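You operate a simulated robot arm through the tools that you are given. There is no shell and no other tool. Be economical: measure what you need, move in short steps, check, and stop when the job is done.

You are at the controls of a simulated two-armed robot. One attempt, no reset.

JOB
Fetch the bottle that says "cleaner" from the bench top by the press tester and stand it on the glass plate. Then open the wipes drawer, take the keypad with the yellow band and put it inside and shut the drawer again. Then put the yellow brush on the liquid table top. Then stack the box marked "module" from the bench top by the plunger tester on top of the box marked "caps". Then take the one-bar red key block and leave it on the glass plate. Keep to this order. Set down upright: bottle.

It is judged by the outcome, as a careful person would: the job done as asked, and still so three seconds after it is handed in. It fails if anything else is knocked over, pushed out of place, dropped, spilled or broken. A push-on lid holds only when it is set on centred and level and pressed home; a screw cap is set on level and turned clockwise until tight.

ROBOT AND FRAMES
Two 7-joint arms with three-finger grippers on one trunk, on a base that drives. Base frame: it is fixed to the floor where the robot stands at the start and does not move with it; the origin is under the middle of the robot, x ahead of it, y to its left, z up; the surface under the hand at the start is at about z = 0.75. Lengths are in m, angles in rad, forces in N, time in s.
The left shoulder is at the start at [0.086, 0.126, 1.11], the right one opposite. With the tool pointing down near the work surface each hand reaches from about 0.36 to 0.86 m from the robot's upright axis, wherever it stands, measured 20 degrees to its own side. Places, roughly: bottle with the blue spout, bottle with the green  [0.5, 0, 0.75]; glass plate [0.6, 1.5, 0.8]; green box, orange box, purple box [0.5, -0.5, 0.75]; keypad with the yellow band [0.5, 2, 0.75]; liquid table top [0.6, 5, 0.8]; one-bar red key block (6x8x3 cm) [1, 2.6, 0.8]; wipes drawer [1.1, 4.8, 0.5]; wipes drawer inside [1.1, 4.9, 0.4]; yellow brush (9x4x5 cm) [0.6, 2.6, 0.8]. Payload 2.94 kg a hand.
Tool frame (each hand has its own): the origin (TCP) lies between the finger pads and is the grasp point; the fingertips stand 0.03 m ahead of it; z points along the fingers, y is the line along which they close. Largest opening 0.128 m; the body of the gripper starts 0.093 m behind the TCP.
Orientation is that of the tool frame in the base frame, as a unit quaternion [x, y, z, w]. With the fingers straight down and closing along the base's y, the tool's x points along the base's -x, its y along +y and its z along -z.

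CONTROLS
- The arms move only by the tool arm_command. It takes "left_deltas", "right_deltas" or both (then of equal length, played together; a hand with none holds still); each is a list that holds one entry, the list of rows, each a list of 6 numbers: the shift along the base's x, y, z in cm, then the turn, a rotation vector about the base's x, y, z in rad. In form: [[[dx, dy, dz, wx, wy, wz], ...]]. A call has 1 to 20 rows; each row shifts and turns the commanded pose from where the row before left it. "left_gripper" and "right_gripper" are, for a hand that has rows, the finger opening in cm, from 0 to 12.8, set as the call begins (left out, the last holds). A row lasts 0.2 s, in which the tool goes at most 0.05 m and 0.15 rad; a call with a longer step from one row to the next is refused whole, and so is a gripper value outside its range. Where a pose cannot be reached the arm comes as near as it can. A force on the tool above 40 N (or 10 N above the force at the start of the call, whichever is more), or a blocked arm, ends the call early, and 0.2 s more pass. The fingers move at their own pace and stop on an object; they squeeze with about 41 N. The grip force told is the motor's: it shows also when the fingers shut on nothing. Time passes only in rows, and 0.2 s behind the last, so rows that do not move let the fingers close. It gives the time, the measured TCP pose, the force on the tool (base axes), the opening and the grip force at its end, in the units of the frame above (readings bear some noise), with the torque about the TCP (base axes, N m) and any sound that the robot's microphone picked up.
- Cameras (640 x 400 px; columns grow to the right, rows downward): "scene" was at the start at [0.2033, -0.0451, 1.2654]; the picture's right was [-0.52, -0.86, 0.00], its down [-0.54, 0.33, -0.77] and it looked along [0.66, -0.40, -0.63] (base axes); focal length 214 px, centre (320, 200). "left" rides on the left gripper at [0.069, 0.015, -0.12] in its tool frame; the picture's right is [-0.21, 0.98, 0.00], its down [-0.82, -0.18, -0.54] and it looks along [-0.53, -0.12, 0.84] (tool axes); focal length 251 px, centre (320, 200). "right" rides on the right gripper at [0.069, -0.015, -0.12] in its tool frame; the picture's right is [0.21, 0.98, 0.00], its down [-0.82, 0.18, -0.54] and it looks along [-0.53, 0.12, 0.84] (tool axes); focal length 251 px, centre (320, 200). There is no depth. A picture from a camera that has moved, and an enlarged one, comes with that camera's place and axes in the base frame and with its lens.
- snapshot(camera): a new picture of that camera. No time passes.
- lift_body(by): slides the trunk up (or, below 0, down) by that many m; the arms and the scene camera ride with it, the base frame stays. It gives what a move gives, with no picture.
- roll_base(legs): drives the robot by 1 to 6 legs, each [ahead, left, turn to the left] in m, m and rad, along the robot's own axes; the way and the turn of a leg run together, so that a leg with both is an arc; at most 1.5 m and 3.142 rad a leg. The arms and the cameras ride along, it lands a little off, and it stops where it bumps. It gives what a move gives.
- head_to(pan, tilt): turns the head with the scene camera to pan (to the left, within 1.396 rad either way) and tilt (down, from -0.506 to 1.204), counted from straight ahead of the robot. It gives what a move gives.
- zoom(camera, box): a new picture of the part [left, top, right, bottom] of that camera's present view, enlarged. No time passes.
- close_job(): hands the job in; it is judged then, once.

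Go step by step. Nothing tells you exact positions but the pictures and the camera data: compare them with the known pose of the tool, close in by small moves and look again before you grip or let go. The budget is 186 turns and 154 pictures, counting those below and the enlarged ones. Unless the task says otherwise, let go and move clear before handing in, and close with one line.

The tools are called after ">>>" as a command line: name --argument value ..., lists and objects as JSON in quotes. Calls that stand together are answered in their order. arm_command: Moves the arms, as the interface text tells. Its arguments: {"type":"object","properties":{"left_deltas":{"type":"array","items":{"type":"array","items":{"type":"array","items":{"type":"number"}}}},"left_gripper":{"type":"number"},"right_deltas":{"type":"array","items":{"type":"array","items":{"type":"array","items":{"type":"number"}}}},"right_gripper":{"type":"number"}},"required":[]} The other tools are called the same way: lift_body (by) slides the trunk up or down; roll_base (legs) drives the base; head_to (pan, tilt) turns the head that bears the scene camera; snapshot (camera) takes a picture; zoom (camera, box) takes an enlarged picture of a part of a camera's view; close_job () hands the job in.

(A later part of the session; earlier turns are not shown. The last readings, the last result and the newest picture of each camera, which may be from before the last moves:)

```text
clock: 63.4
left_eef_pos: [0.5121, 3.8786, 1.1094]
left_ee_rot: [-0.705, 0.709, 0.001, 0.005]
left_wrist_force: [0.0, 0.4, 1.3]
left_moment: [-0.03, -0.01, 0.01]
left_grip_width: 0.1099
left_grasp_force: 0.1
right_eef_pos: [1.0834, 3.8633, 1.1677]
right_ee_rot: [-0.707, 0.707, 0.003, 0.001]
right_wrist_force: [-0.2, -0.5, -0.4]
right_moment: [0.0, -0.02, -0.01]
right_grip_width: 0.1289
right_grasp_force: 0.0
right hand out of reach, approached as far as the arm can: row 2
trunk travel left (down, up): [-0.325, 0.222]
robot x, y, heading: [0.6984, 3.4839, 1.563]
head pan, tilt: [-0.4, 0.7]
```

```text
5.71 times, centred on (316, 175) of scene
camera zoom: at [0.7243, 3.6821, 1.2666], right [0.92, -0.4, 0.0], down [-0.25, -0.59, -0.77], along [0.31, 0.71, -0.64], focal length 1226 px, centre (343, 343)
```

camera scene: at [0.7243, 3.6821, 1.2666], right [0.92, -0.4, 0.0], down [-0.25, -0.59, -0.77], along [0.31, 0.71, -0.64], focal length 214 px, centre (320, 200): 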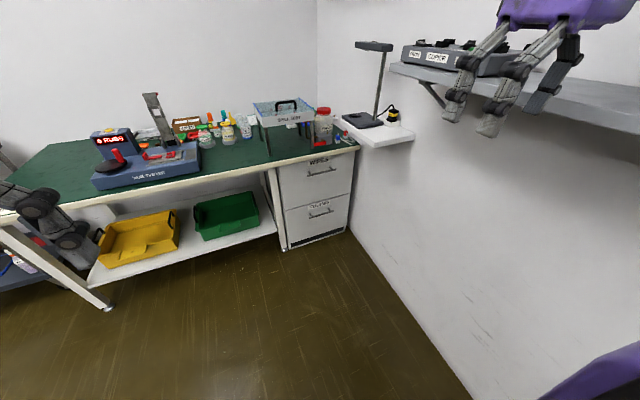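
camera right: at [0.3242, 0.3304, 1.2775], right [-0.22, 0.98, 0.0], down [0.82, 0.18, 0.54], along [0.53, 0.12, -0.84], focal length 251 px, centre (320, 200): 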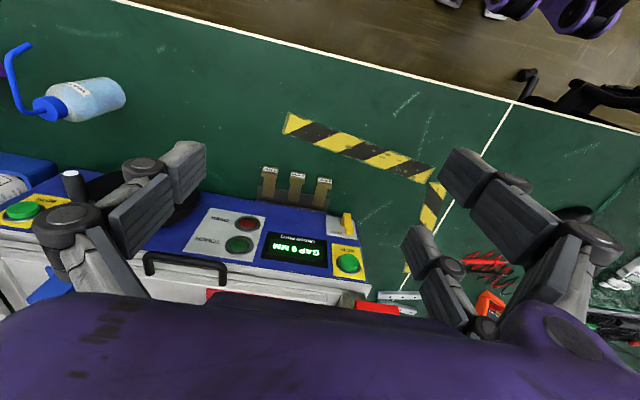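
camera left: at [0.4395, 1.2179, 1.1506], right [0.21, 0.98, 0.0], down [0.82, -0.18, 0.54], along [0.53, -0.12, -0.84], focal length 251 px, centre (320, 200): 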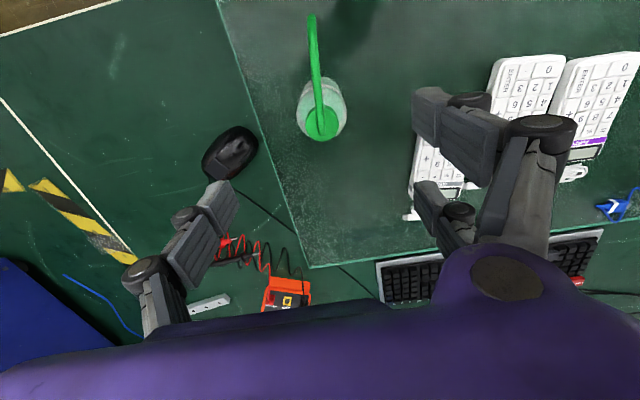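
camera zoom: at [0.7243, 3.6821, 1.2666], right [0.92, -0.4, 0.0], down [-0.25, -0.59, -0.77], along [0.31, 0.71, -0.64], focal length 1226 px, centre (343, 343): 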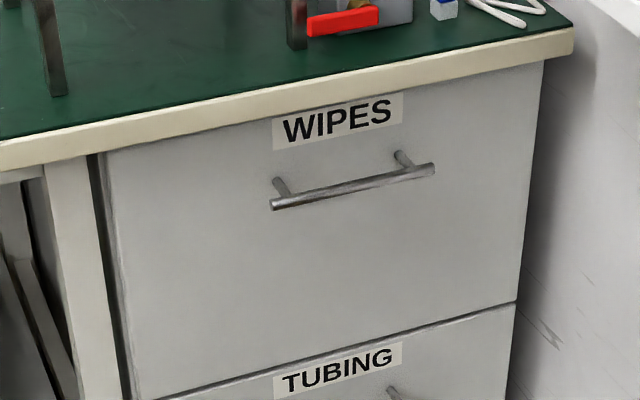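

I'll lower the trunk, and turn the right hand to point forward with its fingers closing vertically on the bar handle.

>>> lift_body --by -0.25

>>> arm_command --right_deltas '[[[0, 0, 0, 0, 0, -0.143], [0, 0, 0, 0, 0, -0.143], [0, 0, 0, 0, 0, -0.143], [0, 0, 0, 0, 0, -0.143], [0, 0, 0, 0, 0, -0.143], [0, 0, 0, 0, 0, -0.143], [0, 0, 0, 0, 0, -0.143], [0, 0, 0, 0, 0, -0.143], [0, 0, 0, 0, 0, -0.143], [0, 0, 0, 0, 0, -0.143], [0, 0, 0, 0, 0, -0.141], [0, 0, 0, 0, 0, 0]]]' --right_gripper 6

>>> arm_command --right_deltas '[[[0, 0, 0, 0.143, 0, 0], [0, 0, 0, 0.143, 0, 0], [0, 0, 0, 0.143, 0, 0], [0, 0, 0, 0.143, 0, 0], [0, 0, 0, 0.143, 0, 0], [0, 0, 0, 0.143, 0, 0], [0, 0, 0, 0.143, 0, 0], [0, 0, 0, 0.143, 0, 0], [0, 0, 0, 0.143, 0, 0], [0, 0, 0, 0.143, 0, 0], [0, 0, 0, 0.141, 0, 0], [0, 0, 0, 0, 0, 0]]]'

>>> snapshot --camera "scene"

>>> snapshot --camera "right"

```text
clock: 64.6
left_eef_pos: [0.5071, 3.8899, 1.0429]
left_ee_rot: [0.716, -0.696, 0.021, -0.036]
left_wrist_force: [-0.6, -0.6, 2.7]
left_moment: [0.04, 0.01, 0.02]
left_grip_width: 0.1104
left_grasp_force: 0.7
right_eef_pos: [1.1068, 3.8705, 1.1498]
right_ee_rot: [-0.672, 0.738, -0.041, 0.038]
right_wrist_force: [0.8, 0.5, 1.1]
right_moment: [0.05, 0.0, 0.0]
right_grip_width: 0.1283
right_grasp_force: 0.0
trunk travel left (down, up): [-0.266, 0.282]
robot x, y, heading: [0.7761, 3.4956, 1.601]
head pan, tilt: [-0.4, 0.7]
stopped: the arm was blocked; the commanded pose is now the measured one
```

```text
clock: 67.4
left_eef_pos: [0.5056, 3.8854, 1.041]
left_ee_rot: [0.719, -0.693, 0.023, -0.038]
left_wrist_force: [0.4, -0.5, -0.2]
left_moment: [0.04, -0.02, 0.0]
left_grip_width: 0.11
left_grasp_force: 0.3
right_eef_pos: [1.1098, 3.8697, 1.1367]
right_ee_rot: [0.053, 0.997, -0.038, 0.04]
right_wrist_force: [-0.6, 0.1, -0.7]
right_moment: [-0.02, 0.01, -0.01]
right_grip_width: 0.0598
right_grasp_force: 0.1
right hand out of reach, approached as far as the arm can: row 1
trunk travel left (down, up): [-0.266, 0.282]
robot x, y, heading: [0.7863, 3.4963, 1.606]
head pan, tilt: [-0.4, 0.7]
stopped in row 12 (right hand): the arm was blocked; the commanded pose is now the measured one
```

```text
clock: 67.9
left_eef_pos: [0.4981, 3.891, 1.0382]
left_ee_rot: [0.728, -0.685, 0.025, -0.034]
left_wrist_force: [0.2, -1.6, 0.9]
left_moment: [0.03, -0.01, 0.0]
left_grip_width: 0.1101
left_grasp_force: 0.1
right_eef_pos: [1.116, 3.8812, 1.092]
right_ee_rot: [0.059, 0.995, -0.05, 0.065]
right_wrist_force: [0.2, 0.1, -0.6]
right_moment: [0.01, -0.06, -0.02]
right_grip_width: 0.06
right_grasp_force: 0.1
trunk travel left (down, up): [-0.266, 0.282]
robot x, y, heading: [0.7826, 3.4993, 1.628]
head pan, tilt: [-0.4, 0.7]
stopped in row 2 (right hand): the arm was blocked; the commanded pose is now the measured one
```

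```text
120 pictures are left
camera scene: at [0.7096, 3.7306, 1.2085], right [0.94, -0.33, 0.08], down [-0.15, -0.61, -0.78], along [0.31, 0.72, -0.63], focal length 214 px, centre (320, 200)
```

scene: 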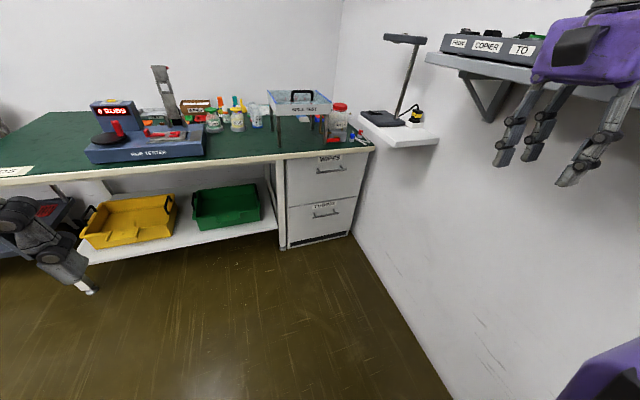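

```text
119 pictures are left
camera right: at [1.0324, 3.887, 1.2028], right [-0.09, 0.99, -0.12], down [0.76, 0.15, 0.63], along [0.64, -0.04, -0.77], focal length 251 px, centre (320, 200)
```

right: 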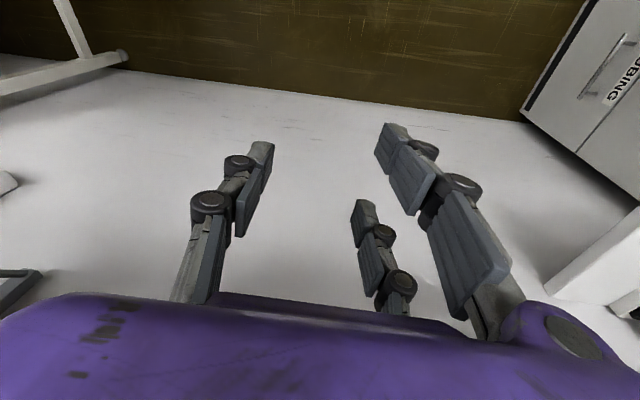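

The right arm/elbow is caught on the shelf and the robot is tilting. Raising the trunk back at once, then driving left away from the shelf.

>>> lift_body --by 0.1

>>> snapshot --camera "scene"

>>> head_to --pan -1.2 --tilt 0.3

>>> snapshot --camera "scene"

```text
clock: 69.2
left_eef_pos: [0.5276, 3.8852, 1.1432]
left_ee_rot: [0.723, -0.691, 0.008, -0.018]
left_wrist_force: [0.2, -0.2, -0.4]
left_moment: [0.02, 0.04, -0.02]
left_grip_width: 0.11
left_grasp_force: 0.0
right_eef_pos: [1.1457, 3.8682, 1.1651]
right_ee_rot: [0.062, 0.996, -0.057, 0.039]
right_wrist_force: [-13.5, -0.8, -2.1]
right_moment: [-0.08, 0.2, 0.51]
right_grip_width: 0.0591
right_grasp_force: 0.2
trunk travel left (down, up): [-0.366, 0.182]
robot x, y, heading: [0.7668, 3.4985, 1.616]
head pan, tilt: [-0.4, 0.7]
```

```text
118 pictures are left
camera scene: at [0.7447, 3.6961, 1.3036], right [0.94, -0.35, 0.03], down [-0.2, -0.6, -0.77], along [0.29, 0.72, -0.63], focal length 214 px, centre (320, 200)
```

scene: 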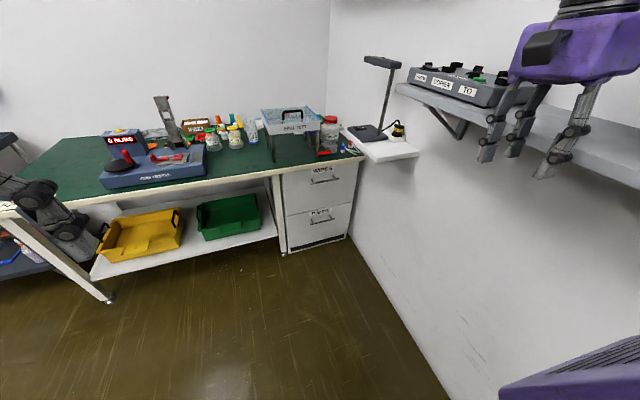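

```text
clock: 70.3
left_eef_pos: [0.5268, 3.8843, 1.144]
left_ee_rot: [0.723, -0.691, 0.008, -0.018]
left_wrist_force: [0.0, -0.4, 0.0]
left_moment: [-0.03, -0.01, 0.0]
left_grip_width: 0.1099
left_grasp_force: 0.2
right_eef_pos: [1.146, 3.8677, 1.1654]
right_ee_rot: [0.062, 0.996, -0.058, 0.04]
right_wrist_force: [-14.8, 0.1, -1.9]
right_moment: [-0.09, 0.2, 0.63]
right_grip_width: 0.0591
right_grasp_force: 0.1
trunk travel left (down, up): [-0.366, 0.182]
robot x, y, heading: [0.7603, 3.497, 1.616]
head pan, tilt: [-1.201, 0.3]
```

```text
117 pictures are left
camera scene: at [0.799, 3.654, 1.3421], right [0.4, -0.91, 0.02], down [-0.24, -0.12, -0.96], along [0.88, 0.39, -0.27], focal length 214 px, centre (320, 200)
```

scene: 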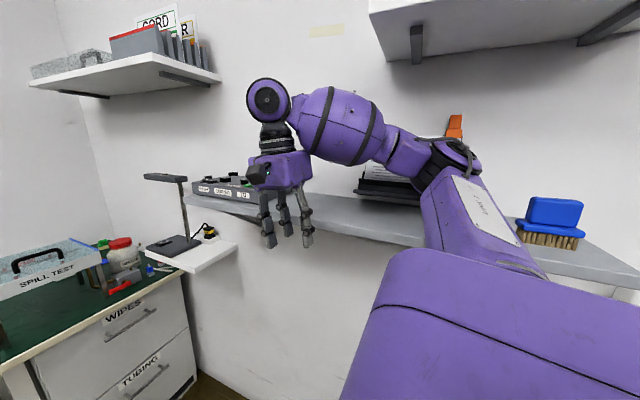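

The elbow sits above the shelf with the fingers at its front edge. Lifting slightly more and driving left clear of it.

>>> lift_body --by 0.03

>>> roll_base --legs '[[0, 0.15, 0], [0, 0.4, 0]]'

>>> snapshot --camera "scene"

```text
clock: 70.9
left_eef_pos: [0.5242, 3.8815, 1.1721]
left_ee_rot: [0.724, -0.69, 0.001, -0.019]
left_wrist_force: [-1.5, -0.3, 0.1]
left_moment: [0.05, -0.08, -0.01]
left_grip_width: 0.1099
left_grasp_force: 0.0
right_eef_pos: [1.1407, 3.8663, 1.1836]
right_ee_rot: [0.057, 0.996, -0.058, 0.033]
right_wrist_force: [-0.3, 0.0, 1.6]
right_moment: [0.0, -0.08, -0.02]
right_grip_width: 0.06
right_grasp_force: 0.1
trunk travel left (down, up): [-0.387, 0.16]
robot x, y, heading: [0.7529, 3.4941, 1.621]
head pan, tilt: [-1.201, 0.3]
stopped: the force on the tool passed its limit at 63 N (the readings are from after the stop); the commanded pose is now the measured one
```

```text
clock: 76.5
left_eef_pos: [0.0081, 3.8565, 1.1761]
left_ee_rot: [0.723, -0.691, -0.009, -0.008]
left_wrist_force: [-0.2, 0.0, -0.9]
left_moment: [-0.06, 0.0, 0.0]
left_grip_width: 0.1097
left_grasp_force: 0.1
right_eef_pos: [0.626, 3.839, 1.1714]
right_ee_rot: [0.059, 0.996, -0.06, 0.023]
right_wrist_force: [0.7, 0.5, -0.5]
right_moment: [0.02, -0.02, 0.02]
right_grip_width: 0.0601
right_grasp_force: 0.1
trunk travel left (down, up): [-0.387, 0.16]
robot x, y, heading: [0.2062, 3.4713, 1.613]
head pan, tilt: [-1.201, 0.3]
```

```text
116 pictures are left
camera scene: at [0.2875, 3.6209, 1.3618], right [0.41, -0.91, 0.0], down [-0.27, -0.12, -0.96], along [0.87, 0.39, -0.3], focal length 214 px, centre (320, 200)
```

scene: 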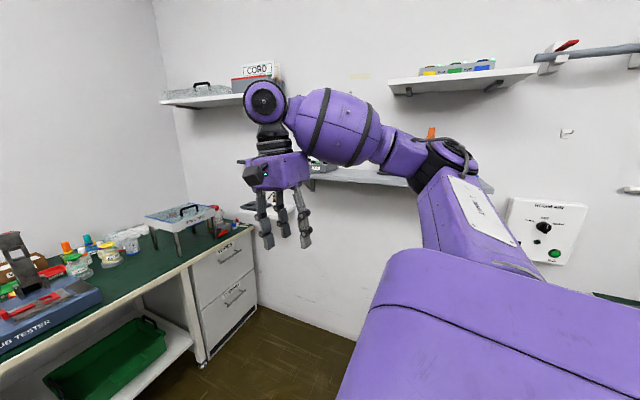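

Clear of the shelf. Here in free space I'll lower the trunk fully (so the arm passes below the shelf), then turn the right hand to point forward.

>>> lift_body --by -0.36

>>> arm_command --right_deltas '[[[0, 2.2, 0, 0.1408, -0.0048, 0.0109], [0, 2.2, 0, 0.1408, -0.0048, 0.0109], [0, 2.2, 0, 0.1408, -0.0048, 0.0109], [0, 2.2, 0, 0.1408, -0.0048, 0.0109], [0, 2.2, 0, 0.1408, -0.0048, 0.0109], [0, 2.2, 0, 0.1408, -0.0048, 0.0109], [0, 2.2, 0, 0.1408, -0.0048, 0.0109], [0, 2.2, 0, 0.1408, -0.0048, 0.0109], [0, 2.2, 0, 0.1408, -0.0048, 0.0109], [0, 2.2, 0, 0.1408, -0.0048, 0.0109], [0, 2.2, 0, 0.1408, -0.0048, 0.0109], [0, 2.2, 0, 0.1408, -0.0048, 0.0109], [0, 0, 0, 0, 0, 0]]]' --right_gripper 6

>>> snapshot --camera "scene"

>>> snapshot --camera "right"

```text
clock: 80.0
left_eef_pos: [0.0086, 3.8567, 0.8166]
left_ee_rot: [0.723, -0.69, -0.008, -0.009]
left_wrist_force: [-0.4, 0.4, 0.2]
left_moment: [-0.03, -0.04, -0.01]
left_grip_width: 0.1098
left_grasp_force: 0.1
right_eef_pos: [0.6258, 3.8396, 0.8098]
right_ee_rot: [0.059, 0.996, -0.059, 0.021]
right_wrist_force: [0.6, 0.1, 0.1]
right_moment: [-0.02, -0.01, 0.0]
right_grip_width: 0.0598
right_grasp_force: 0.0
trunk travel left (down, up): [-0.027, 0.52]
robot x, y, heading: [0.2075, 3.4738, 1.618]
head pan, tilt: [-1.201, 0.3]
```

```text
clock: 82.8
left_eef_pos: [0.0079, 3.8556, 0.8155]
left_ee_rot: [0.723, -0.69, -0.008, -0.007]
left_wrist_force: [1.1, -0.7, -0.9]
left_moment: [0.03, -0.03, 0.0]
left_grip_width: 0.1097
left_grasp_force: 0.1
right_eef_pos: [0.6262, 4.1017, 0.811]
right_ee_rot: [-0.001, 0.707, 0.708, -0.001]
right_wrist_force: [0.3, -0.5, 0.3]
right_moment: [0.01, 0.01, 0.04]
right_grip_width: 0.0603
right_grasp_force: 0.0
trunk travel left (down, up): [-0.027, 0.52]
robot x, y, heading: [0.2081, 3.4708, 1.618]
head pan, tilt: [-1.201, 0.3]
```

```text
115 pictures are left
camera scene: at [0.2821, 3.7346, 0.9829], right [0.41, -0.91, 0.0], down [-0.27, -0.12, -0.96], along [0.87, 0.39, -0.3], focal length 214 px, centre (320, 200)
```

scene: 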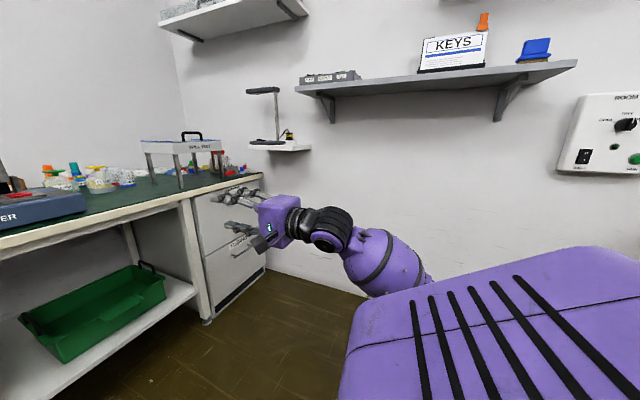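

```text
114 pictures are left
camera right: at [0.5577, 3.9825, 0.7965], right [-0.21, 0.0, 0.98], down [0.82, -0.54, 0.18], along [0.53, 0.84, 0.12], focal length 251 px, centre (320, 200)
```

right: 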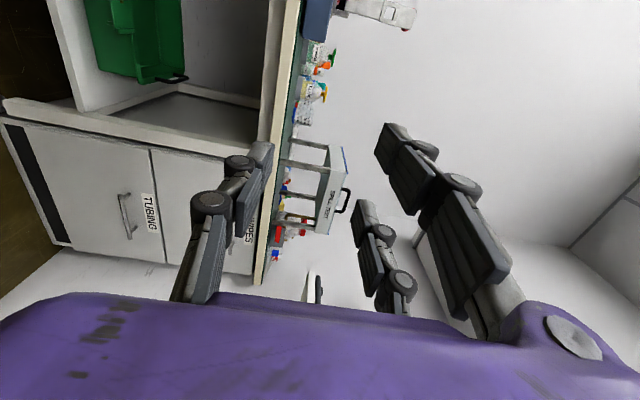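

Shelf items are undisturbed. The arm is now below shelf level; strafing right 0.38 m toward the drawer.

>>> roll_base --legs '[[0, -0.38, -0.04]]'

>>> head_to --pan -0.6 --tilt 0.35

>>> snapshot --camera "scene"

>>> snapshot --camera "right"

```text
clock: 86.7
left_eef_pos: [0.4043, 3.8737, 0.8153]
left_ee_rot: [0.709, -0.705, -0.008, -0.008]
left_wrist_force: [0.1, -1.2, -0.1]
left_moment: [-0.02, 0.0, 0.02]
left_grip_width: 0.1099
left_grasp_force: 0.0
right_eef_pos: [1.033, 4.095, 0.8112]
right_ee_rot: [0.013, 0.707, 0.707, 0.014]
right_wrist_force: [0.8, 0.1, 0.3]
right_moment: [0.02, -0.02, 0.0]
right_grip_width: 0.06
right_grasp_force: 0.0
trunk travel left (down, up): [-0.027, 0.52]
robot x, y, heading: [0.5891, 3.4802, 1.581]
head pan, tilt: [-1.201, 0.3]
```

```text
clock: 87.7
left_eef_pos: [0.4057, 3.8747, 0.8157]
left_ee_rot: [0.709, -0.705, -0.008, -0.008]
left_wrist_force: [0.1, 0.5, 0.1]
left_moment: [0.01, -0.02, -0.02]
left_grip_width: 0.11
left_grasp_force: 0.1
right_eef_pos: [1.0337, 4.094, 0.8104]
right_ee_rot: [0.014, 0.707, 0.707, 0.013]
right_wrist_force: [0.3, 0.6, -0.4]
right_moment: [0.02, -0.03, 0.02]
right_grip_width: 0.0601
right_grasp_force: 0.0
trunk travel left (down, up): [-0.027, 0.52]
robot x, y, heading: [0.5896, 3.4805, 1.576]
head pan, tilt: [-0.6, 0.351]
```

```text
113 pictures are left
camera scene: at [0.6395, 3.7843, 0.9781], right [0.83, -0.56, 0.0], down [-0.19, -0.28, -0.94], along [0.53, 0.78, -0.34], focal length 214 px, centre (320, 200)
```

scene: 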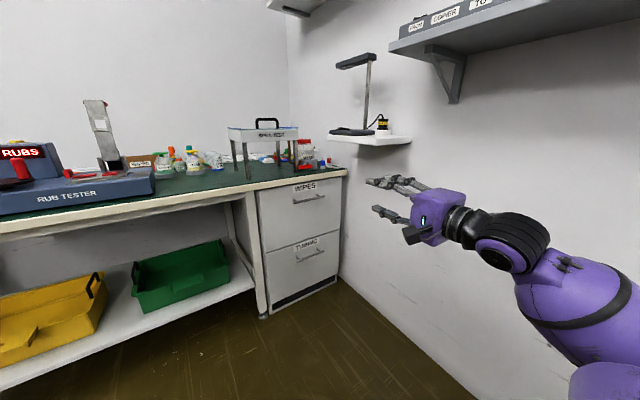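

```text
112 pictures are left
camera right: at [0.9598, 3.9774, 0.7966], right [-0.21, 0.01, 0.98], down [0.8, -0.57, 0.18], along [0.56, 0.82, 0.12], focal length 251 px, centre (320, 200)
```

right: 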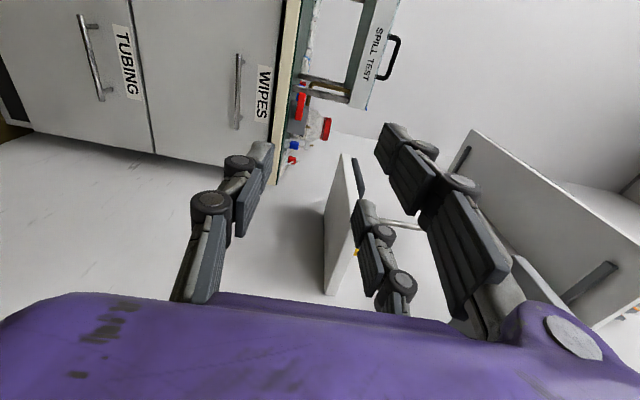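

Triangulating gives the handle near (1.115, 4.56, 0.65) — the table top is nearer z≈0.75. Driving forward 0.2 m, then lowering the hand to handle height.

>>> roll_base --legs '[[0.2, 0, 0]]'

>>> arm_command --right_deltas '[[[2, 0, -3.5, 0, 0, 0.01], [2, 0, -3.5, 0, 0, 0.01], [2, 0, -3, 0, 0, 0.01], [1.5, 0, -3, 0, 0, 0.008], [0, 0, -3, 0, 0, 0], [0, 0, 0, 0, 0, 0]]]' --right_gripper 6

>>> snapshot --camera "scene"

>>> snapshot --camera "right"

```text
clock: 89.3
left_eef_pos: [0.4048, 4.0744, 0.8147]
left_ee_rot: [0.708, -0.706, -0.008, -0.008]
left_wrist_force: [0.6, 0.8, -0.4]
left_moment: [-0.01, 0.0, -0.03]
left_grip_width: 0.1098
left_grasp_force: 0.1
right_eef_pos: [1.033, 4.2944, 0.8111]
right_ee_rot: [0.015, 0.707, 0.707, 0.014]
right_wrist_force: [0.7, -0.1, -1.2]
right_moment: [0.02, 0.02, -0.01]
right_grip_width: 0.0602
right_grasp_force: 0.1
trunk travel left (down, up): [-0.027, 0.52]
robot x, y, heading: [0.5859, 3.6781, 1.579]
head pan, tilt: [-0.6, 0.351]
```

```text
clock: 90.7
left_eef_pos: [0.405, 4.0744, 0.8152]
left_ee_rot: [0.708, -0.706, -0.008, -0.008]
left_wrist_force: [-0.4, 0.8, 0.4]
left_moment: [0.01, 0.0, -0.01]
left_grip_width: 0.1097
left_grasp_force: 0.1
right_eef_pos: [1.1082, 4.2952, 0.6499]
right_ee_rot: [0.001, 0.707, 0.707, 0.0]
right_wrist_force: [1.0, -0.6, -0.5]
right_moment: [-0.01, 0.0, 0.04]
right_grip_width: 0.0603
right_grasp_force: 0.0
trunk travel left (down, up): [-0.027, 0.52]
robot x, y, heading: [0.5869, 3.6781, 1.577]
head pan, tilt: [-0.6, 0.351]
```

```text
111 pictures are left
camera scene: at [0.6389, 3.9842, 0.9781], right [0.83, -0.56, 0.0], down [-0.19, -0.28, -0.94], along [0.53, 0.78, -0.34], focal length 214 px, centre (320, 200)
```

scene: 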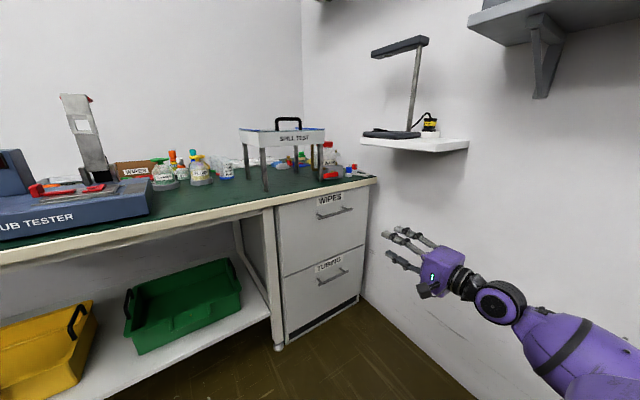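

```text
110 pictures are left
camera right: at [1.0393, 4.1753, 0.6353], right [-0.21, 0.0, 0.98], down [0.82, -0.54, 0.18], along [0.53, 0.84, 0.12], focal length 251 px, centre (320, 200)
```

right: 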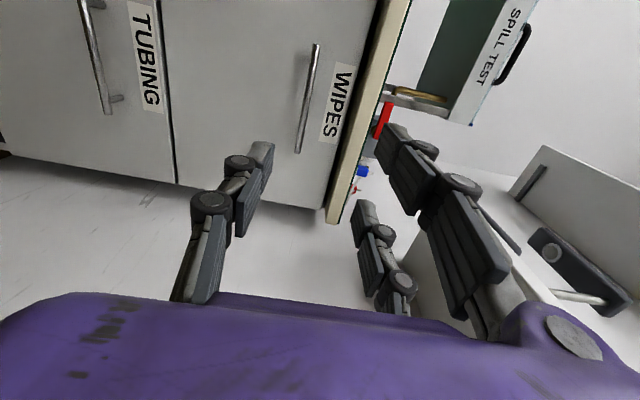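

Refined: handle ≈ (1.125, 4.61, 0.636). Driving 0.12 m closer and aligning.

>>> roll_base --legs '[[0.12, 0, 0]]'

>>> arm_command --right_deltas '[[[1, 3, -0.7, 0, 0, 0], [0.8, 3, -0.7, 0, 0, 0], [0, 0, 0, 0, 0, 0]]]' --right_gripper 6

>>> snapshot --camera "right"

>>> zoom --camera "scene" --box '[280, 150, 520, 300]'

```text
clock: 92.0
left_eef_pos: [0.4047, 4.1941, 0.8162]
left_ee_rot: [0.708, -0.706, -0.008, -0.007]
left_wrist_force: [-0.4, 0.1, -0.2]
left_moment: [-0.01, 0.0, -0.01]
left_grip_width: 0.1097
left_grasp_force: 0.1
right_eef_pos: [1.1084, 4.414, 0.6503]
right_ee_rot: [0.0, 0.707, 0.707, 0.0]
right_wrist_force: [-0.1, -0.3, -0.2]
right_moment: [-0.02, 0.01, 0.01]
right_grip_width: 0.0599
right_grasp_force: 0.0
trunk travel left (down, up): [-0.027, 0.52]
robot x, y, heading: [0.5832, 3.7951, 1.576]
head pan, tilt: [-0.6, 0.351]
```

```text
clock: 92.8
left_eef_pos: [0.4053, 4.1945, 0.815]
left_ee_rot: [0.709, -0.706, -0.008, -0.009]
left_wrist_force: [-0.3, -0.4, -0.6]
left_moment: [0.03, 0.0, 0.02]
left_grip_width: 0.1098
left_grasp_force: 0.0
right_eef_pos: [1.1279, 4.4728, 0.6357]
right_ee_rot: [0.0, 0.707, 0.707, 0.001]
right_wrist_force: [0.6, 0.1, -0.7]
right_moment: [-0.01, 0.02, 0.01]
right_grip_width: 0.0599
right_grasp_force: 0.0
trunk travel left (down, up): [-0.027, 0.52]
robot x, y, heading: [0.5868, 3.801, 1.581]
head pan, tilt: [-0.6, 0.351]
```

```text
109 pictures are left
camera right: at [1.0578, 4.3539, 0.6218], right [-0.21, 0.0, 0.98], down [0.82, -0.54, 0.18], along [0.53, 0.84, 0.12], focal length 251 px, centre (320, 200)
```

right: 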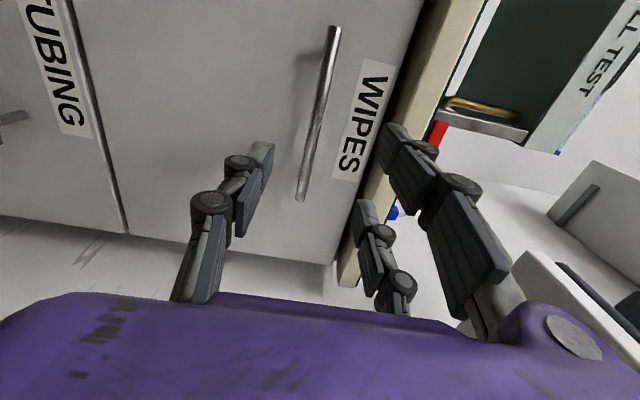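

```text
2.67 times, centred on (400, 225) of scene
camera zoom: at [0.6388, 4.1033, 0.9781], right [0.83, -0.56, 0.0], down [-0.19, -0.28, -0.94], along [0.53, 0.78, -0.34], focal length 572 px, centre (107, 133)
```

zoom: 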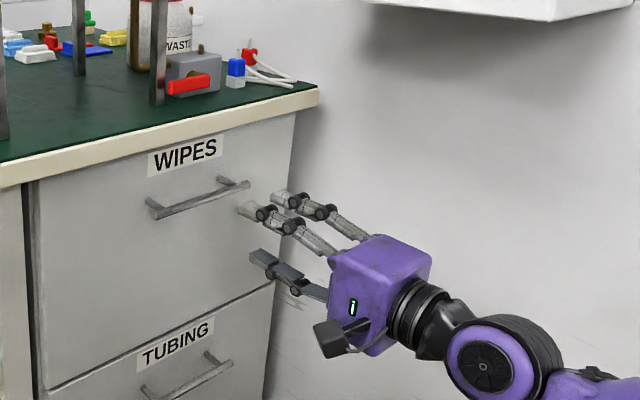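

Handle ≈ (1.113, 4.583, 0.64). Advancing with open fingers toward it.

>>> arm_command --right_deltas '[[[-1, 3, 0.4, 0, 0, 0], [-0.4, 3, 0, 0, 0, 0], [0, 0, 0, 0, 0, 0]]]' --right_gripper 6

>>> snapshot --camera "right"

>>> zoom --camera "scene" --box '[300, 170, 460, 270]'

```text
clock: 93.6
left_eef_pos: [0.4063, 4.1936, 0.8164]
left_ee_rot: [0.708, -0.706, -0.008, -0.008]
left_wrist_force: [0.2, -0.4, -0.1]
left_moment: [0.01, -0.03, 0.0]
left_grip_width: 0.1099
left_grasp_force: 0.0
right_eef_pos: [1.1122, 4.5352, 0.6405]
right_ee_rot: [0.001, 0.707, 0.707, 0.0]
right_wrist_force: [-0.2, 0.6, -0.6]
right_moment: [0.03, 0.0, 0.03]
right_grip_width: 0.0599
right_grasp_force: 0.1
trunk travel left (down, up): [-0.027, 0.52]
robot x, y, heading: [0.5855, 3.7986, 1.57]
head pan, tilt: [-0.6, 0.351]
```

```text
107 pictures are left
camera right: at [1.0435, 4.4166, 0.6261], right [-0.21, 0.0, 0.98], down [0.82, -0.54, 0.18], along [0.53, 0.84, 0.12], focal length 251 px, centre (320, 200)
```

right: 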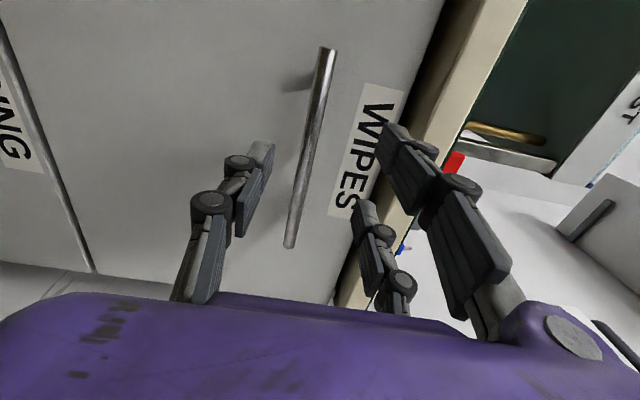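

```text
4.00 times, centred on (380, 220) of scene
camera zoom: at [0.6388, 4.1033, 0.9781], right [0.83, -0.56, 0.0], down [-0.19, -0.28, -0.94], along [0.53, 0.78, -0.34], focal length 858 px, centre (80, 120)
```

zoom: 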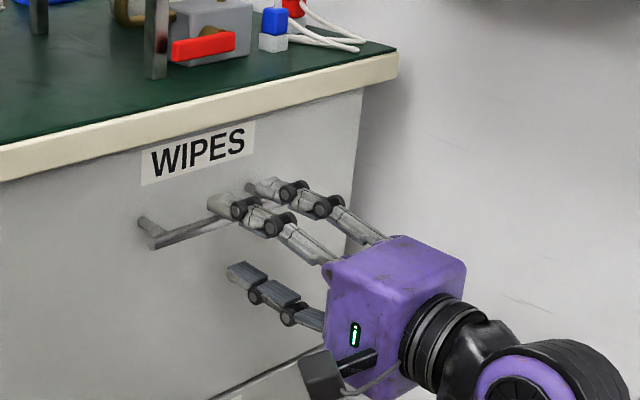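

Bar is between the fingers' planes. Advancing 4 cm more.

>>> arm_command --right_deltas '[[[-0.4, 2, -0.4, 0, 0, 0], [0, 1.5, 0, 0, 0, 0], [0, 0, 0, 0, 0, 0]]]' --right_gripper 6

>>> snapshot --camera "right"

>>> zoom --camera "scene" --box '[300, 170, 460, 270]'

```text
clock: 94.4
left_eef_pos: [0.4042, 4.1938, 0.8158]
left_ee_rot: [0.709, -0.706, -0.008, -0.009]
left_wrist_force: [-0.5, 0.0, 0.1]
left_moment: [-0.02, 0.0, 0.0]
left_grip_width: 0.1101
left_grasp_force: 0.0
right_eef_pos: [1.1101, 4.5715, 0.6344]
right_ee_rot: [0.001, 0.707, 0.707, 0.001]
right_wrist_force: [-0.2, -0.5, 0.5]
right_moment: [0.02, 0.0, -0.04]
right_grip_width: 0.0598
right_grasp_force: 0.1
trunk travel left (down, up): [-0.027, 0.52]
robot x, y, heading: [0.5861, 3.7982, 1.575]
head pan, tilt: [-0.6, 0.351]
```

```text
105 pictures are left
camera right: at [1.0408, 4.4498, 0.622], right [-0.21, 0.0, 0.98], down [0.82, -0.54, 0.18], along [0.53, 0.84, 0.12], focal length 251 px, centre (320, 200)
```

right: 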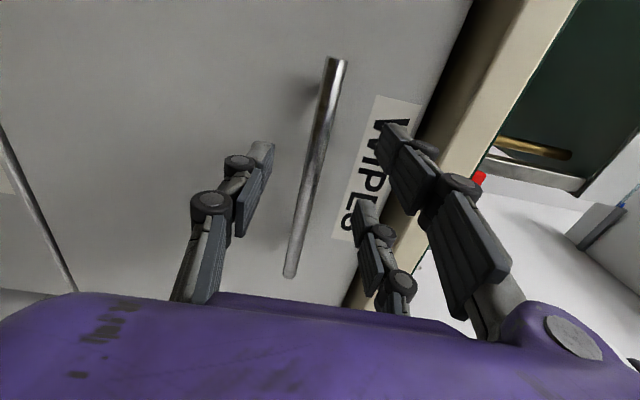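

```text
4.00 times, centred on (380, 220) of scene
camera zoom: at [0.6388, 4.1034, 0.9781], right [0.83, -0.56, 0.0], down [-0.19, -0.28, -0.94], along [0.53, 0.78, -0.34], focal length 858 px, centre (80, 120)
```

zoom: 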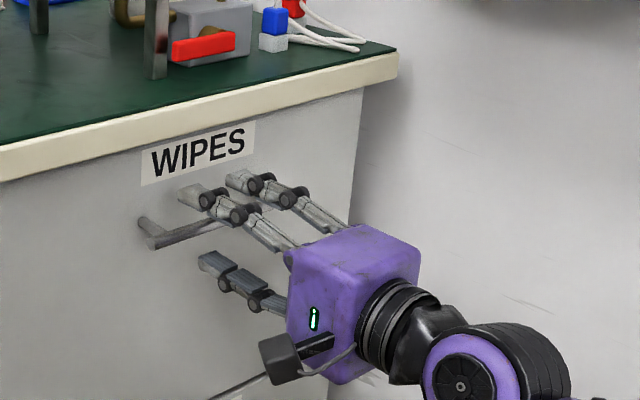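

The bar end triangulates to y≈4.605. Advancing 3 cm more, then closing.

>>> arm_command --right_deltas '[[[0, 1.5, 0, 0, 0, 0], [0, 1.3, 0, 0, 0, 0], [0, 0, 0, 0, 0, 0]]]' --right_gripper 6

>>> arm_command --right_deltas '[[[0, 0, 0, 0, 0, 0], [0, 0, 0, 0, 0, 0], [0, 0, 0, 0, 0, 0]]]' --right_gripper 0

>>> snapshot --camera "right"

```text
clock: 95.2
left_eef_pos: [0.404, 4.1937, 0.8169]
left_ee_rot: [0.708, -0.706, -0.007, -0.008]
left_wrist_force: [0.4, -0.1, -0.3]
left_moment: [0.02, 0.01, -0.04]
left_grip_width: 0.1101
left_grasp_force: 0.0
right_eef_pos: [1.1088, 4.5983, 0.6368]
right_ee_rot: [0.001, 0.708, 0.707, 0.001]
right_wrist_force: [0.7, -0.1, -0.4]
right_moment: [0.01, -0.02, -0.01]
right_grip_width: 0.0598
right_grasp_force: 0.0
trunk travel left (down, up): [-0.027, 0.52]
robot x, y, heading: [0.5876, 3.7975, 1.57]
head pan, tilt: [-0.6, 0.351]
```

```text
clock: 96.0
left_eef_pos: [0.4048, 4.1955, 0.8157]
left_ee_rot: [0.708, -0.706, -0.008, -0.008]
left_wrist_force: [-0.5, 0.3, 0.5]
left_moment: [0.01, -0.04, -0.01]
left_grip_width: 0.11
left_grasp_force: 0.0
right_eef_pos: [1.1087, 4.6001, 0.6321]
right_ee_rot: [0.0, 0.709, 0.705, 0.001]
right_wrist_force: [-1.1, -1.4, -11.0]
right_moment: [-0.03, -0.63, -0.01]
right_grip_width: 0.0101
right_grasp_force: 37.6
trunk travel left (down, up): [-0.027, 0.52]
robot x, y, heading: [0.5861, 3.798, 1.576]
head pan, tilt: [-0.6, 0.351]
```

```text
103 pictures are left
camera right: at [1.0399, 4.4785, 0.6184], right [-0.21, 0.01, 0.98], down [0.82, -0.54, 0.18], along [0.53, 0.84, 0.11], focal length 251 px, centre (320, 200)
```

right: 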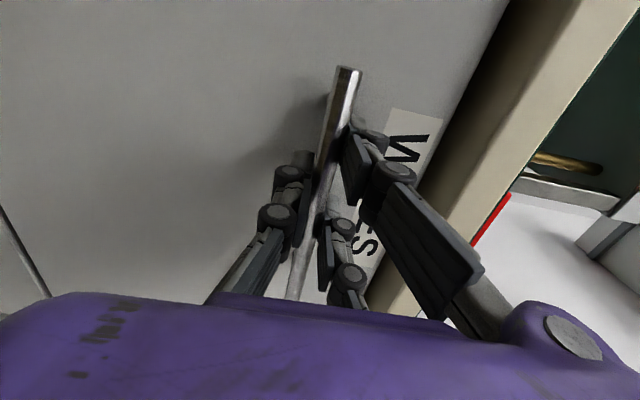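

The handle is gripped. Pulling the drawer open by rolling the base back.

>>> roll_base --legs '[[-0.15, 0, 0]]'

>>> snapshot --camera "scene"

```text
clock: 97.3
left_eef_pos: [0.4062, 4.0441, 0.814]
left_ee_rot: [0.709, -0.705, -0.008, -0.008]
left_wrist_force: [0.5, 0.7, 0.7]
left_moment: [-0.04, -0.01, 0.03]
left_grip_width: 0.1098
left_grasp_force: 0.1
right_eef_pos: [1.1096, 4.4482, 0.6318]
right_ee_rot: [0.001, 0.709, 0.705, 0.0]
right_wrist_force: [-3.2, 1.3, -21.0]
right_moment: [-0.03, -0.86, 0.0]
right_grip_width: 0.0101
right_grasp_force: 37.5
trunk travel left (down, up): [-0.027, 0.52]
robot x, y, heading: [0.5856, 3.6444, 1.574]
head pan, tilt: [-0.6, 0.351]
```

```text
102 pictures are left
camera scene: at [0.6399, 3.9541, 0.9775], right [0.83, -0.56, 0.0], down [-0.19, -0.29, -0.94], along [0.53, 0.78, -0.35], focal length 214 px, centre (320, 200)
```

scene: 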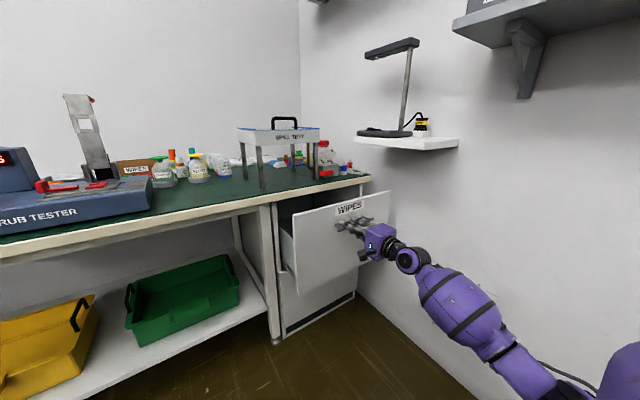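

The drawer opens. Pulling another 0.15 m.

>>> roll_base --legs '[[-0.15, 0, 0]]'

>>> snapshot --camera "scene"

```text
clock: 98.7
left_eef_pos: [0.4057, 3.8922, 0.8151]
left_ee_rot: [0.708, -0.706, -0.008, -0.008]
left_wrist_force: [1.4, -0.8, -0.1]
left_moment: [0.01, 0.02, -0.01]
left_grip_width: 0.1096
left_grasp_force: 0.0
right_eef_pos: [1.1092, 4.2984, 0.6326]
right_ee_rot: [0.0, 0.709, 0.705, -0.001]
right_wrist_force: [-4.8, 0.6, -11.1]
right_moment: [-0.01, -0.8, 0.36]
right_grip_width: 0.0102
right_grasp_force: 37.9
trunk travel left (down, up): [-0.027, 0.52]
robot x, y, heading: [0.5876, 3.4948, 1.573]
head pan, tilt: [-0.6, 0.351]
```

```text
101 pictures are left
camera scene: at [0.64, 3.8021, 0.9778], right [0.83, -0.56, 0.0], down [-0.19, -0.29, -0.94], along [0.53, 0.78, -0.34], focal length 214 px, centre (320, 200)
```

scene: 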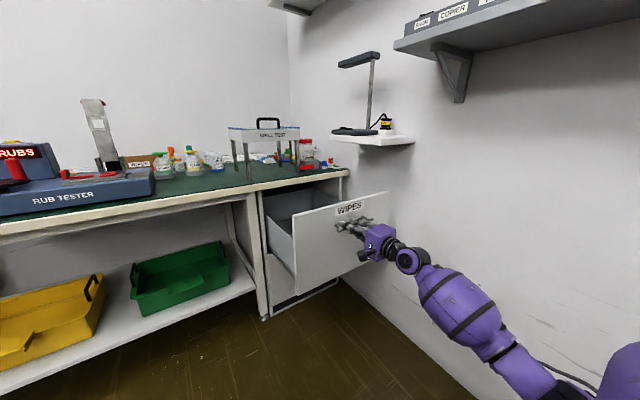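

Open by 30 cm. Releasing the handle, backing off and heading left/back toward the keypads.

>>> arm_command --right_deltas '[[[0, 0, 0, 0, 0, 0], [0, 0, 0, 0, 0, 0], [0, 0, 0, 0, 0, 0], [0, -2, 0, 0, 0, 0], [0, -3, 0, 0, 0, 0], [0, -3, 0, 0, 0, 0]]]' --right_gripper 6

>>> roll_base --legs '[[0, 0.98, 0]]'

>>> head_to --pan -0.9 --tilt 0.4

>>> snapshot --camera "scene"

```text
clock: 100.1
left_eef_pos: [0.405, 3.8914, 0.8155]
left_ee_rot: [0.708, -0.706, -0.007, -0.008]
left_wrist_force: [0.2, 0.9, -0.2]
left_moment: [0.0, -0.01, 0.0]
left_grip_width: 0.1101
left_grasp_force: 0.0
right_eef_pos: [1.1086, 4.216, 0.633]
right_ee_rot: [0.0, 0.709, 0.705, 0.001]
right_wrist_force: [-0.5, 0.2, -0.5]
right_moment: [0.04, 0.02, -0.01]
right_grip_width: 0.0602
right_grasp_force: 0.1
trunk travel left (down, up): [-0.027, 0.52]
robot x, y, heading: [0.5889, 3.4965, 1.577]
head pan, tilt: [-0.6, 0.351]
```

```text
clock: 109.0
left_eef_pos: [-0.5672, 3.8866, 0.816]
left_ee_rot: [0.709, -0.705, -0.008, -0.009]
left_wrist_force: [-0.3, 0.2, 0.7]
left_moment: [-0.03, -0.01, 0.0]
left_grip_width: 0.1101
left_grasp_force: 0.0
right_eef_pos: [0.1357, 4.2126, 0.6324]
right_ee_rot: [-0.001, 0.71, 0.705, -0.001]
right_wrist_force: [0.1, -0.4, 0.3]
right_moment: [-0.01, -0.01, 0.0]
right_grip_width: 0.0597
right_grasp_force: 0.1
trunk travel left (down, up): [-0.027, 0.52]
robot x, y, heading: [-0.384, 3.4928, 1.579]
head pan, tilt: [-0.6, 0.351]
```

```text
clock: 109.8
left_eef_pos: [-0.5659, 3.8868, 0.816]
left_ee_rot: [0.709, -0.705, -0.007, -0.008]
left_wrist_force: [-0.1, -0.2, -0.7]
left_moment: [0.01, -0.01, -0.04]
left_grip_width: 0.1101
left_grasp_force: 0.2
right_eef_pos: [0.1351, 4.2127, 0.6313]
right_ee_rot: [-0.001, 0.709, 0.705, 0.0]
right_wrist_force: [-0.3, -0.3, 0.2]
right_moment: [-0.01, 0.0, -0.01]
right_grip_width: 0.06
right_grasp_force: 0.0
trunk travel left (down, up): [-0.027, 0.52]
robot x, y, heading: [-0.3837, 3.4924, 1.572]
head pan, tilt: [-0.901, 0.4]
```

```text
100 pictures are left
camera scene: at [-0.3123, 3.7775, 0.9736], right [0.63, -0.78, 0.0], down [-0.3, -0.24, -0.92], along [0.72, 0.58, -0.39], focal length 214 px, centre (320, 200)
```

scene: 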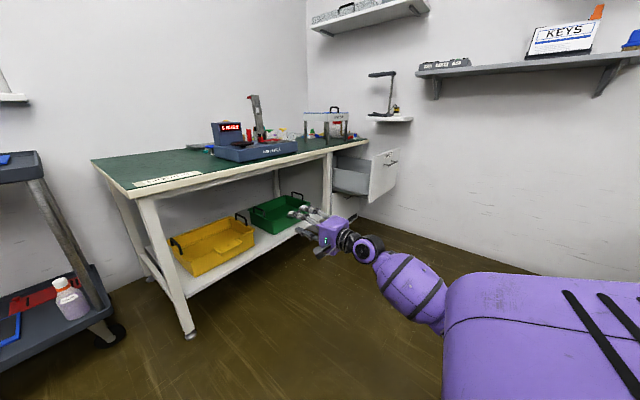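

Drawer stays open. Raising the trunk and turning the right hand back to pointing down.

>>> lift_body --by 0.32

>>> arm_command --right_deltas '[[[0, -2, 1, -0.143, 0, 0], [0, -2, 1, -0.143, 0, 0], [0, -2, 1, -0.143, 0, 0], [0, -2, 1, -0.143, 0, 0], [0, -2, 1, -0.143, 0, 0], [0, -2, 1, -0.143, 0, 0], [0, -2, 1, -0.143, 0, 0], [0, -2, 1, -0.143, 0, 0], [0, -2, 1, -0.143, 0, 0], [0, -2, 1, -0.143, 0, 0], [0, -2, 1, -0.141, 0, 0]]]'

>>> arm_command --right_deltas '[[[0, -1, 1, 0, 0, 0.143], [0, -1, 1, 0, 0, 0.143], [0, -1, 1, 0, 0, 0.143], [0, -1, 0, 0, 0, 0.143], [0, -1, 0, 0, 0, 0.143], [0, -1, 0, 0, 0, 0.143], [0, -1, 0, 0, 0, 0.143], [0, -1, 0, 0, 0, 0.143], [0, -1, 0, 0, 0, 0.143], [0, 0, 0, 0, 0, 0.143], [0, 0, 0, 0, 0, 0.141], [0, 0, 0, 0, 0, 0]]]' --right_gripper 11

>>> head_to --pan -1.35 --tilt 0.5

>>> snapshot --camera "scene"

```text
clock: 113.0
left_eef_pos: [-0.5648, 3.8858, 1.1357]
left_ee_rot: [0.709, -0.705, -0.007, -0.009]
left_wrist_force: [0.0, -0.2, -0.3]
left_moment: [0.01, 0.0, 0.01]
left_grip_width: 0.1101
left_grasp_force: 0.0
right_eef_pos: [0.1356, 4.2118, 0.9514]
right_ee_rot: [-0.001, 0.709, 0.705, 0.001]
right_wrist_force: [-1.0, -0.6, 0.6]
right_moment: [0.02, 0.01, -0.02]
right_grip_width: 0.0602
right_grasp_force: 0.2
trunk travel left (down, up): [-0.347, 0.2]
robot x, y, heading: [-0.385, 3.4942, 1.573]
head pan, tilt: [-0.901, 0.4]
```

```text
clock: 115.3
left_eef_pos: [-0.5674, 3.886, 1.1359]
left_ee_rot: [0.709, -0.705, -0.008, -0.008]
left_wrist_force: [-0.7, -1.2, 0.1]
left_moment: [0.0, -0.03, 0.03]
left_grip_width: 0.1099
left_grasp_force: 0.0
right_eef_pos: [0.1348, 3.9916, 1.0629]
right_ee_rot: [0.001, 1.0, -0.003, -0.001]
right_wrist_force: [0.4, -0.8, -0.4]
right_moment: [0.01, -0.01, -0.01]
right_grip_width: 0.06
right_grasp_force: 0.0
trunk travel left (down, up): [-0.347, 0.2]
robot x, y, heading: [-0.3824, 3.4952, 1.568]
head pan, tilt: [-0.901, 0.4]
```

```text
clock: 118.0
left_eef_pos: [-0.5668, 3.8866, 1.135]
left_ee_rot: [0.709, -0.705, -0.008, -0.009]
left_wrist_force: [-0.2, 1.2, -0.9]
left_moment: [0.02, -0.07, 0.0]
left_grip_width: 0.1103
left_grasp_force: 0.1
right_eef_pos: [0.1356, 3.9024, 1.093]
right_ee_rot: [0.708, -0.706, 0.003, -0.001]
right_wrist_force: [-0.1, 0.4, 0.0]
right_moment: [-0.01, 0.04, 0.0]
right_grip_width: 0.1099
right_grasp_force: 0.1
trunk travel left (down, up): [-0.347, 0.2]
robot x, y, heading: [-0.3818, 3.4921, 1.579]
head pan, tilt: [-0.901, 0.4]
```

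```text
clock: 118.8
left_eef_pos: [-0.5664, 3.8877, 1.1355]
left_ee_rot: [0.709, -0.706, -0.007, -0.009]
left_wrist_force: [0.4, -0.3, 0.6]
left_moment: [-0.02, 0.01, -0.01]
left_grip_width: 0.1099
left_grasp_force: 0.1
right_eef_pos: [0.1358, 3.9013, 1.0919]
right_ee_rot: [-0.707, 0.707, -0.003, 0.001]
right_wrist_force: [0.5, 0.7, 0.6]
right_moment: [0.01, 0.01, 0.0]
right_grip_width: 0.11
right_grasp_force: 0.0
trunk travel left (down, up): [-0.347, 0.2]
robot x, y, heading: [-0.3829, 3.4949, 1.574]
head pan, tilt: [-1.349, 0.499]
```

```text
99 pictures are left
camera scene: at [-0.2952, 3.6364, 1.3033], right [0.23, -0.97, 0.0], down [-0.47, -0.11, -0.88], along [0.86, 0.2, -0.48], focal length 214 px, centre (320, 200)
```

scene: 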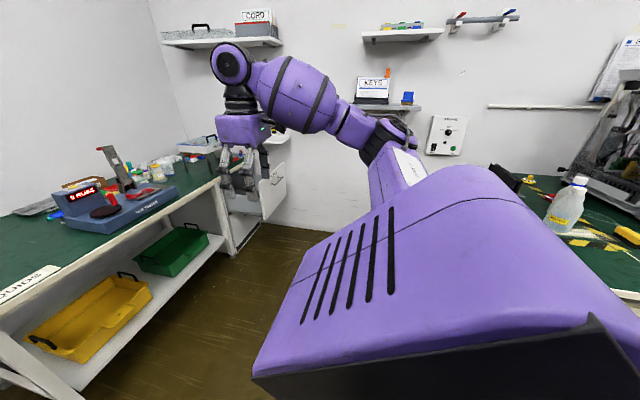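

Backing down the aisle to y≈2.1 and turning to face the bench.

>>> roll_base --legs '[[-1.4, 0, 0], [0, 0, -1.571]]'

>>> head_to --pan 0.2 --tilt 0.6

>>> snapshot --camera "scene"

```text
clock: 129.6
left_eef_pos: [0.0295, 2.2962, 1.1343]
left_ee_rot: [-0.005, 1.0, -0.001, 0.011]
left_wrist_force: [-0.4, 0.1, -0.8]
left_moment: [0.03, -0.02, 0.0]
left_grip_width: 0.1098
left_grasp_force: 0.1
right_eef_pos: [0.0458, 1.5959, 1.0932]
right_ee_rot: [-0.001, 1.0, -0.002, -0.001]
right_wrist_force: [-0.3, -0.1, 0.0]
right_moment: [0.02, 0.03, 0.01]
right_grip_width: 0.1099
right_grasp_force: 0.1
trunk travel left (down, up): [-0.347, 0.2]
robot x, y, heading: [-0.3638, 2.1115, 0.013]
head pan, tilt: [-1.349, 0.499]
```

```text
clock: 131.2
left_eef_pos: [0.0288, 2.2958, 1.1365]
left_ee_rot: [-0.005, 1.0, -0.001, 0.01]
left_wrist_force: [-1.0, -0.4, 1.0]
left_moment: [-0.02, 0.01, -0.01]
left_grip_width: 0.1101
left_grasp_force: 0.2
right_eef_pos: [0.0463, 1.5962, 1.0926]
right_ee_rot: [-0.003, 1.0, -0.002, -0.001]
right_wrist_force: [0.1, 0.1, 0.0]
right_moment: [0.03, 0.0, 0.01]
right_grip_width: 0.1095
right_grasp_force: 0.1
trunk travel left (down, up): [-0.347, 0.2]
robot x, y, heading: [-0.3597, 2.1126, 0.014]
head pan, tilt: [0.201, 0.6]
```

```text
98 pictures are left
camera scene: at [-0.1537, 2.1304, 1.2942], right [0.21, -0.98, 0.0], down [-0.55, -0.12, -0.83], along [0.81, 0.17, -0.56], focal length 214 px, centre (320, 200)
```

scene: 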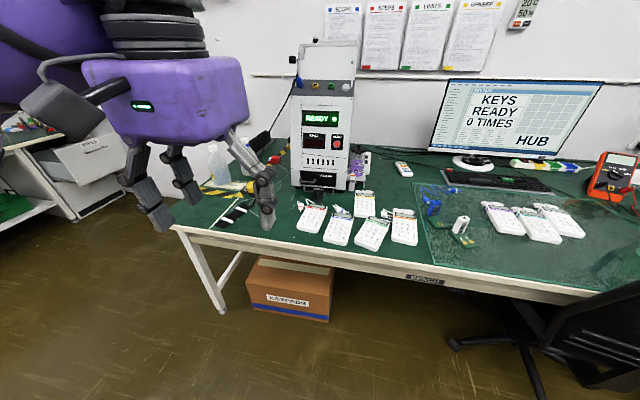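

>>> zoom --camera "scene" --box '[190, 130, 430, 280]'

>>> zoom --camera "scene" --box '[290, 170, 430, 260]'

```text
2.67 times, centred on (310, 205) of scene
camera zoom: at [-0.1537, 2.1304, 1.2942], right [0.21, -0.98, 0.0], down [-0.55, -0.12, -0.83], along [0.81, 0.17, -0.56], focal length 572 px, centre (347, 187)
```

zoom: 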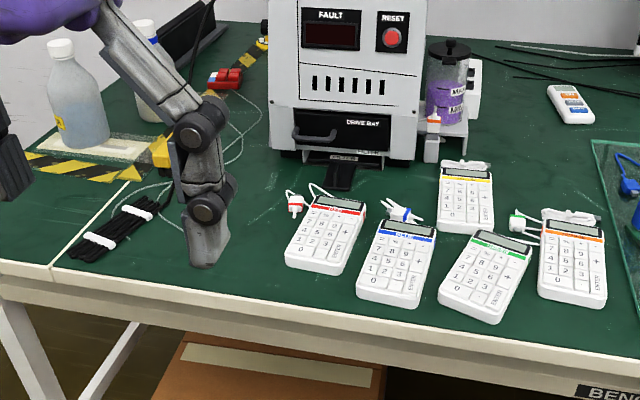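

```text
4.44 times, centred on (360, 215) of scene
camera zoom: at [-0.1537, 2.1304, 1.2942], right [0.21, -0.98, 0.0], down [-0.55, -0.12, -0.83], along [0.81, 0.17, -0.56], focal length 953 px, centre (142, 133)
```

zoom: 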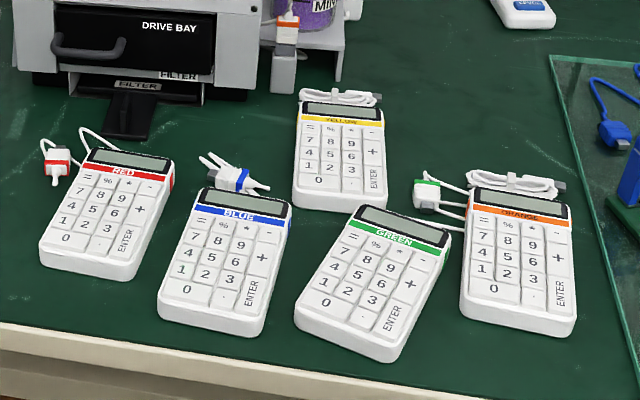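

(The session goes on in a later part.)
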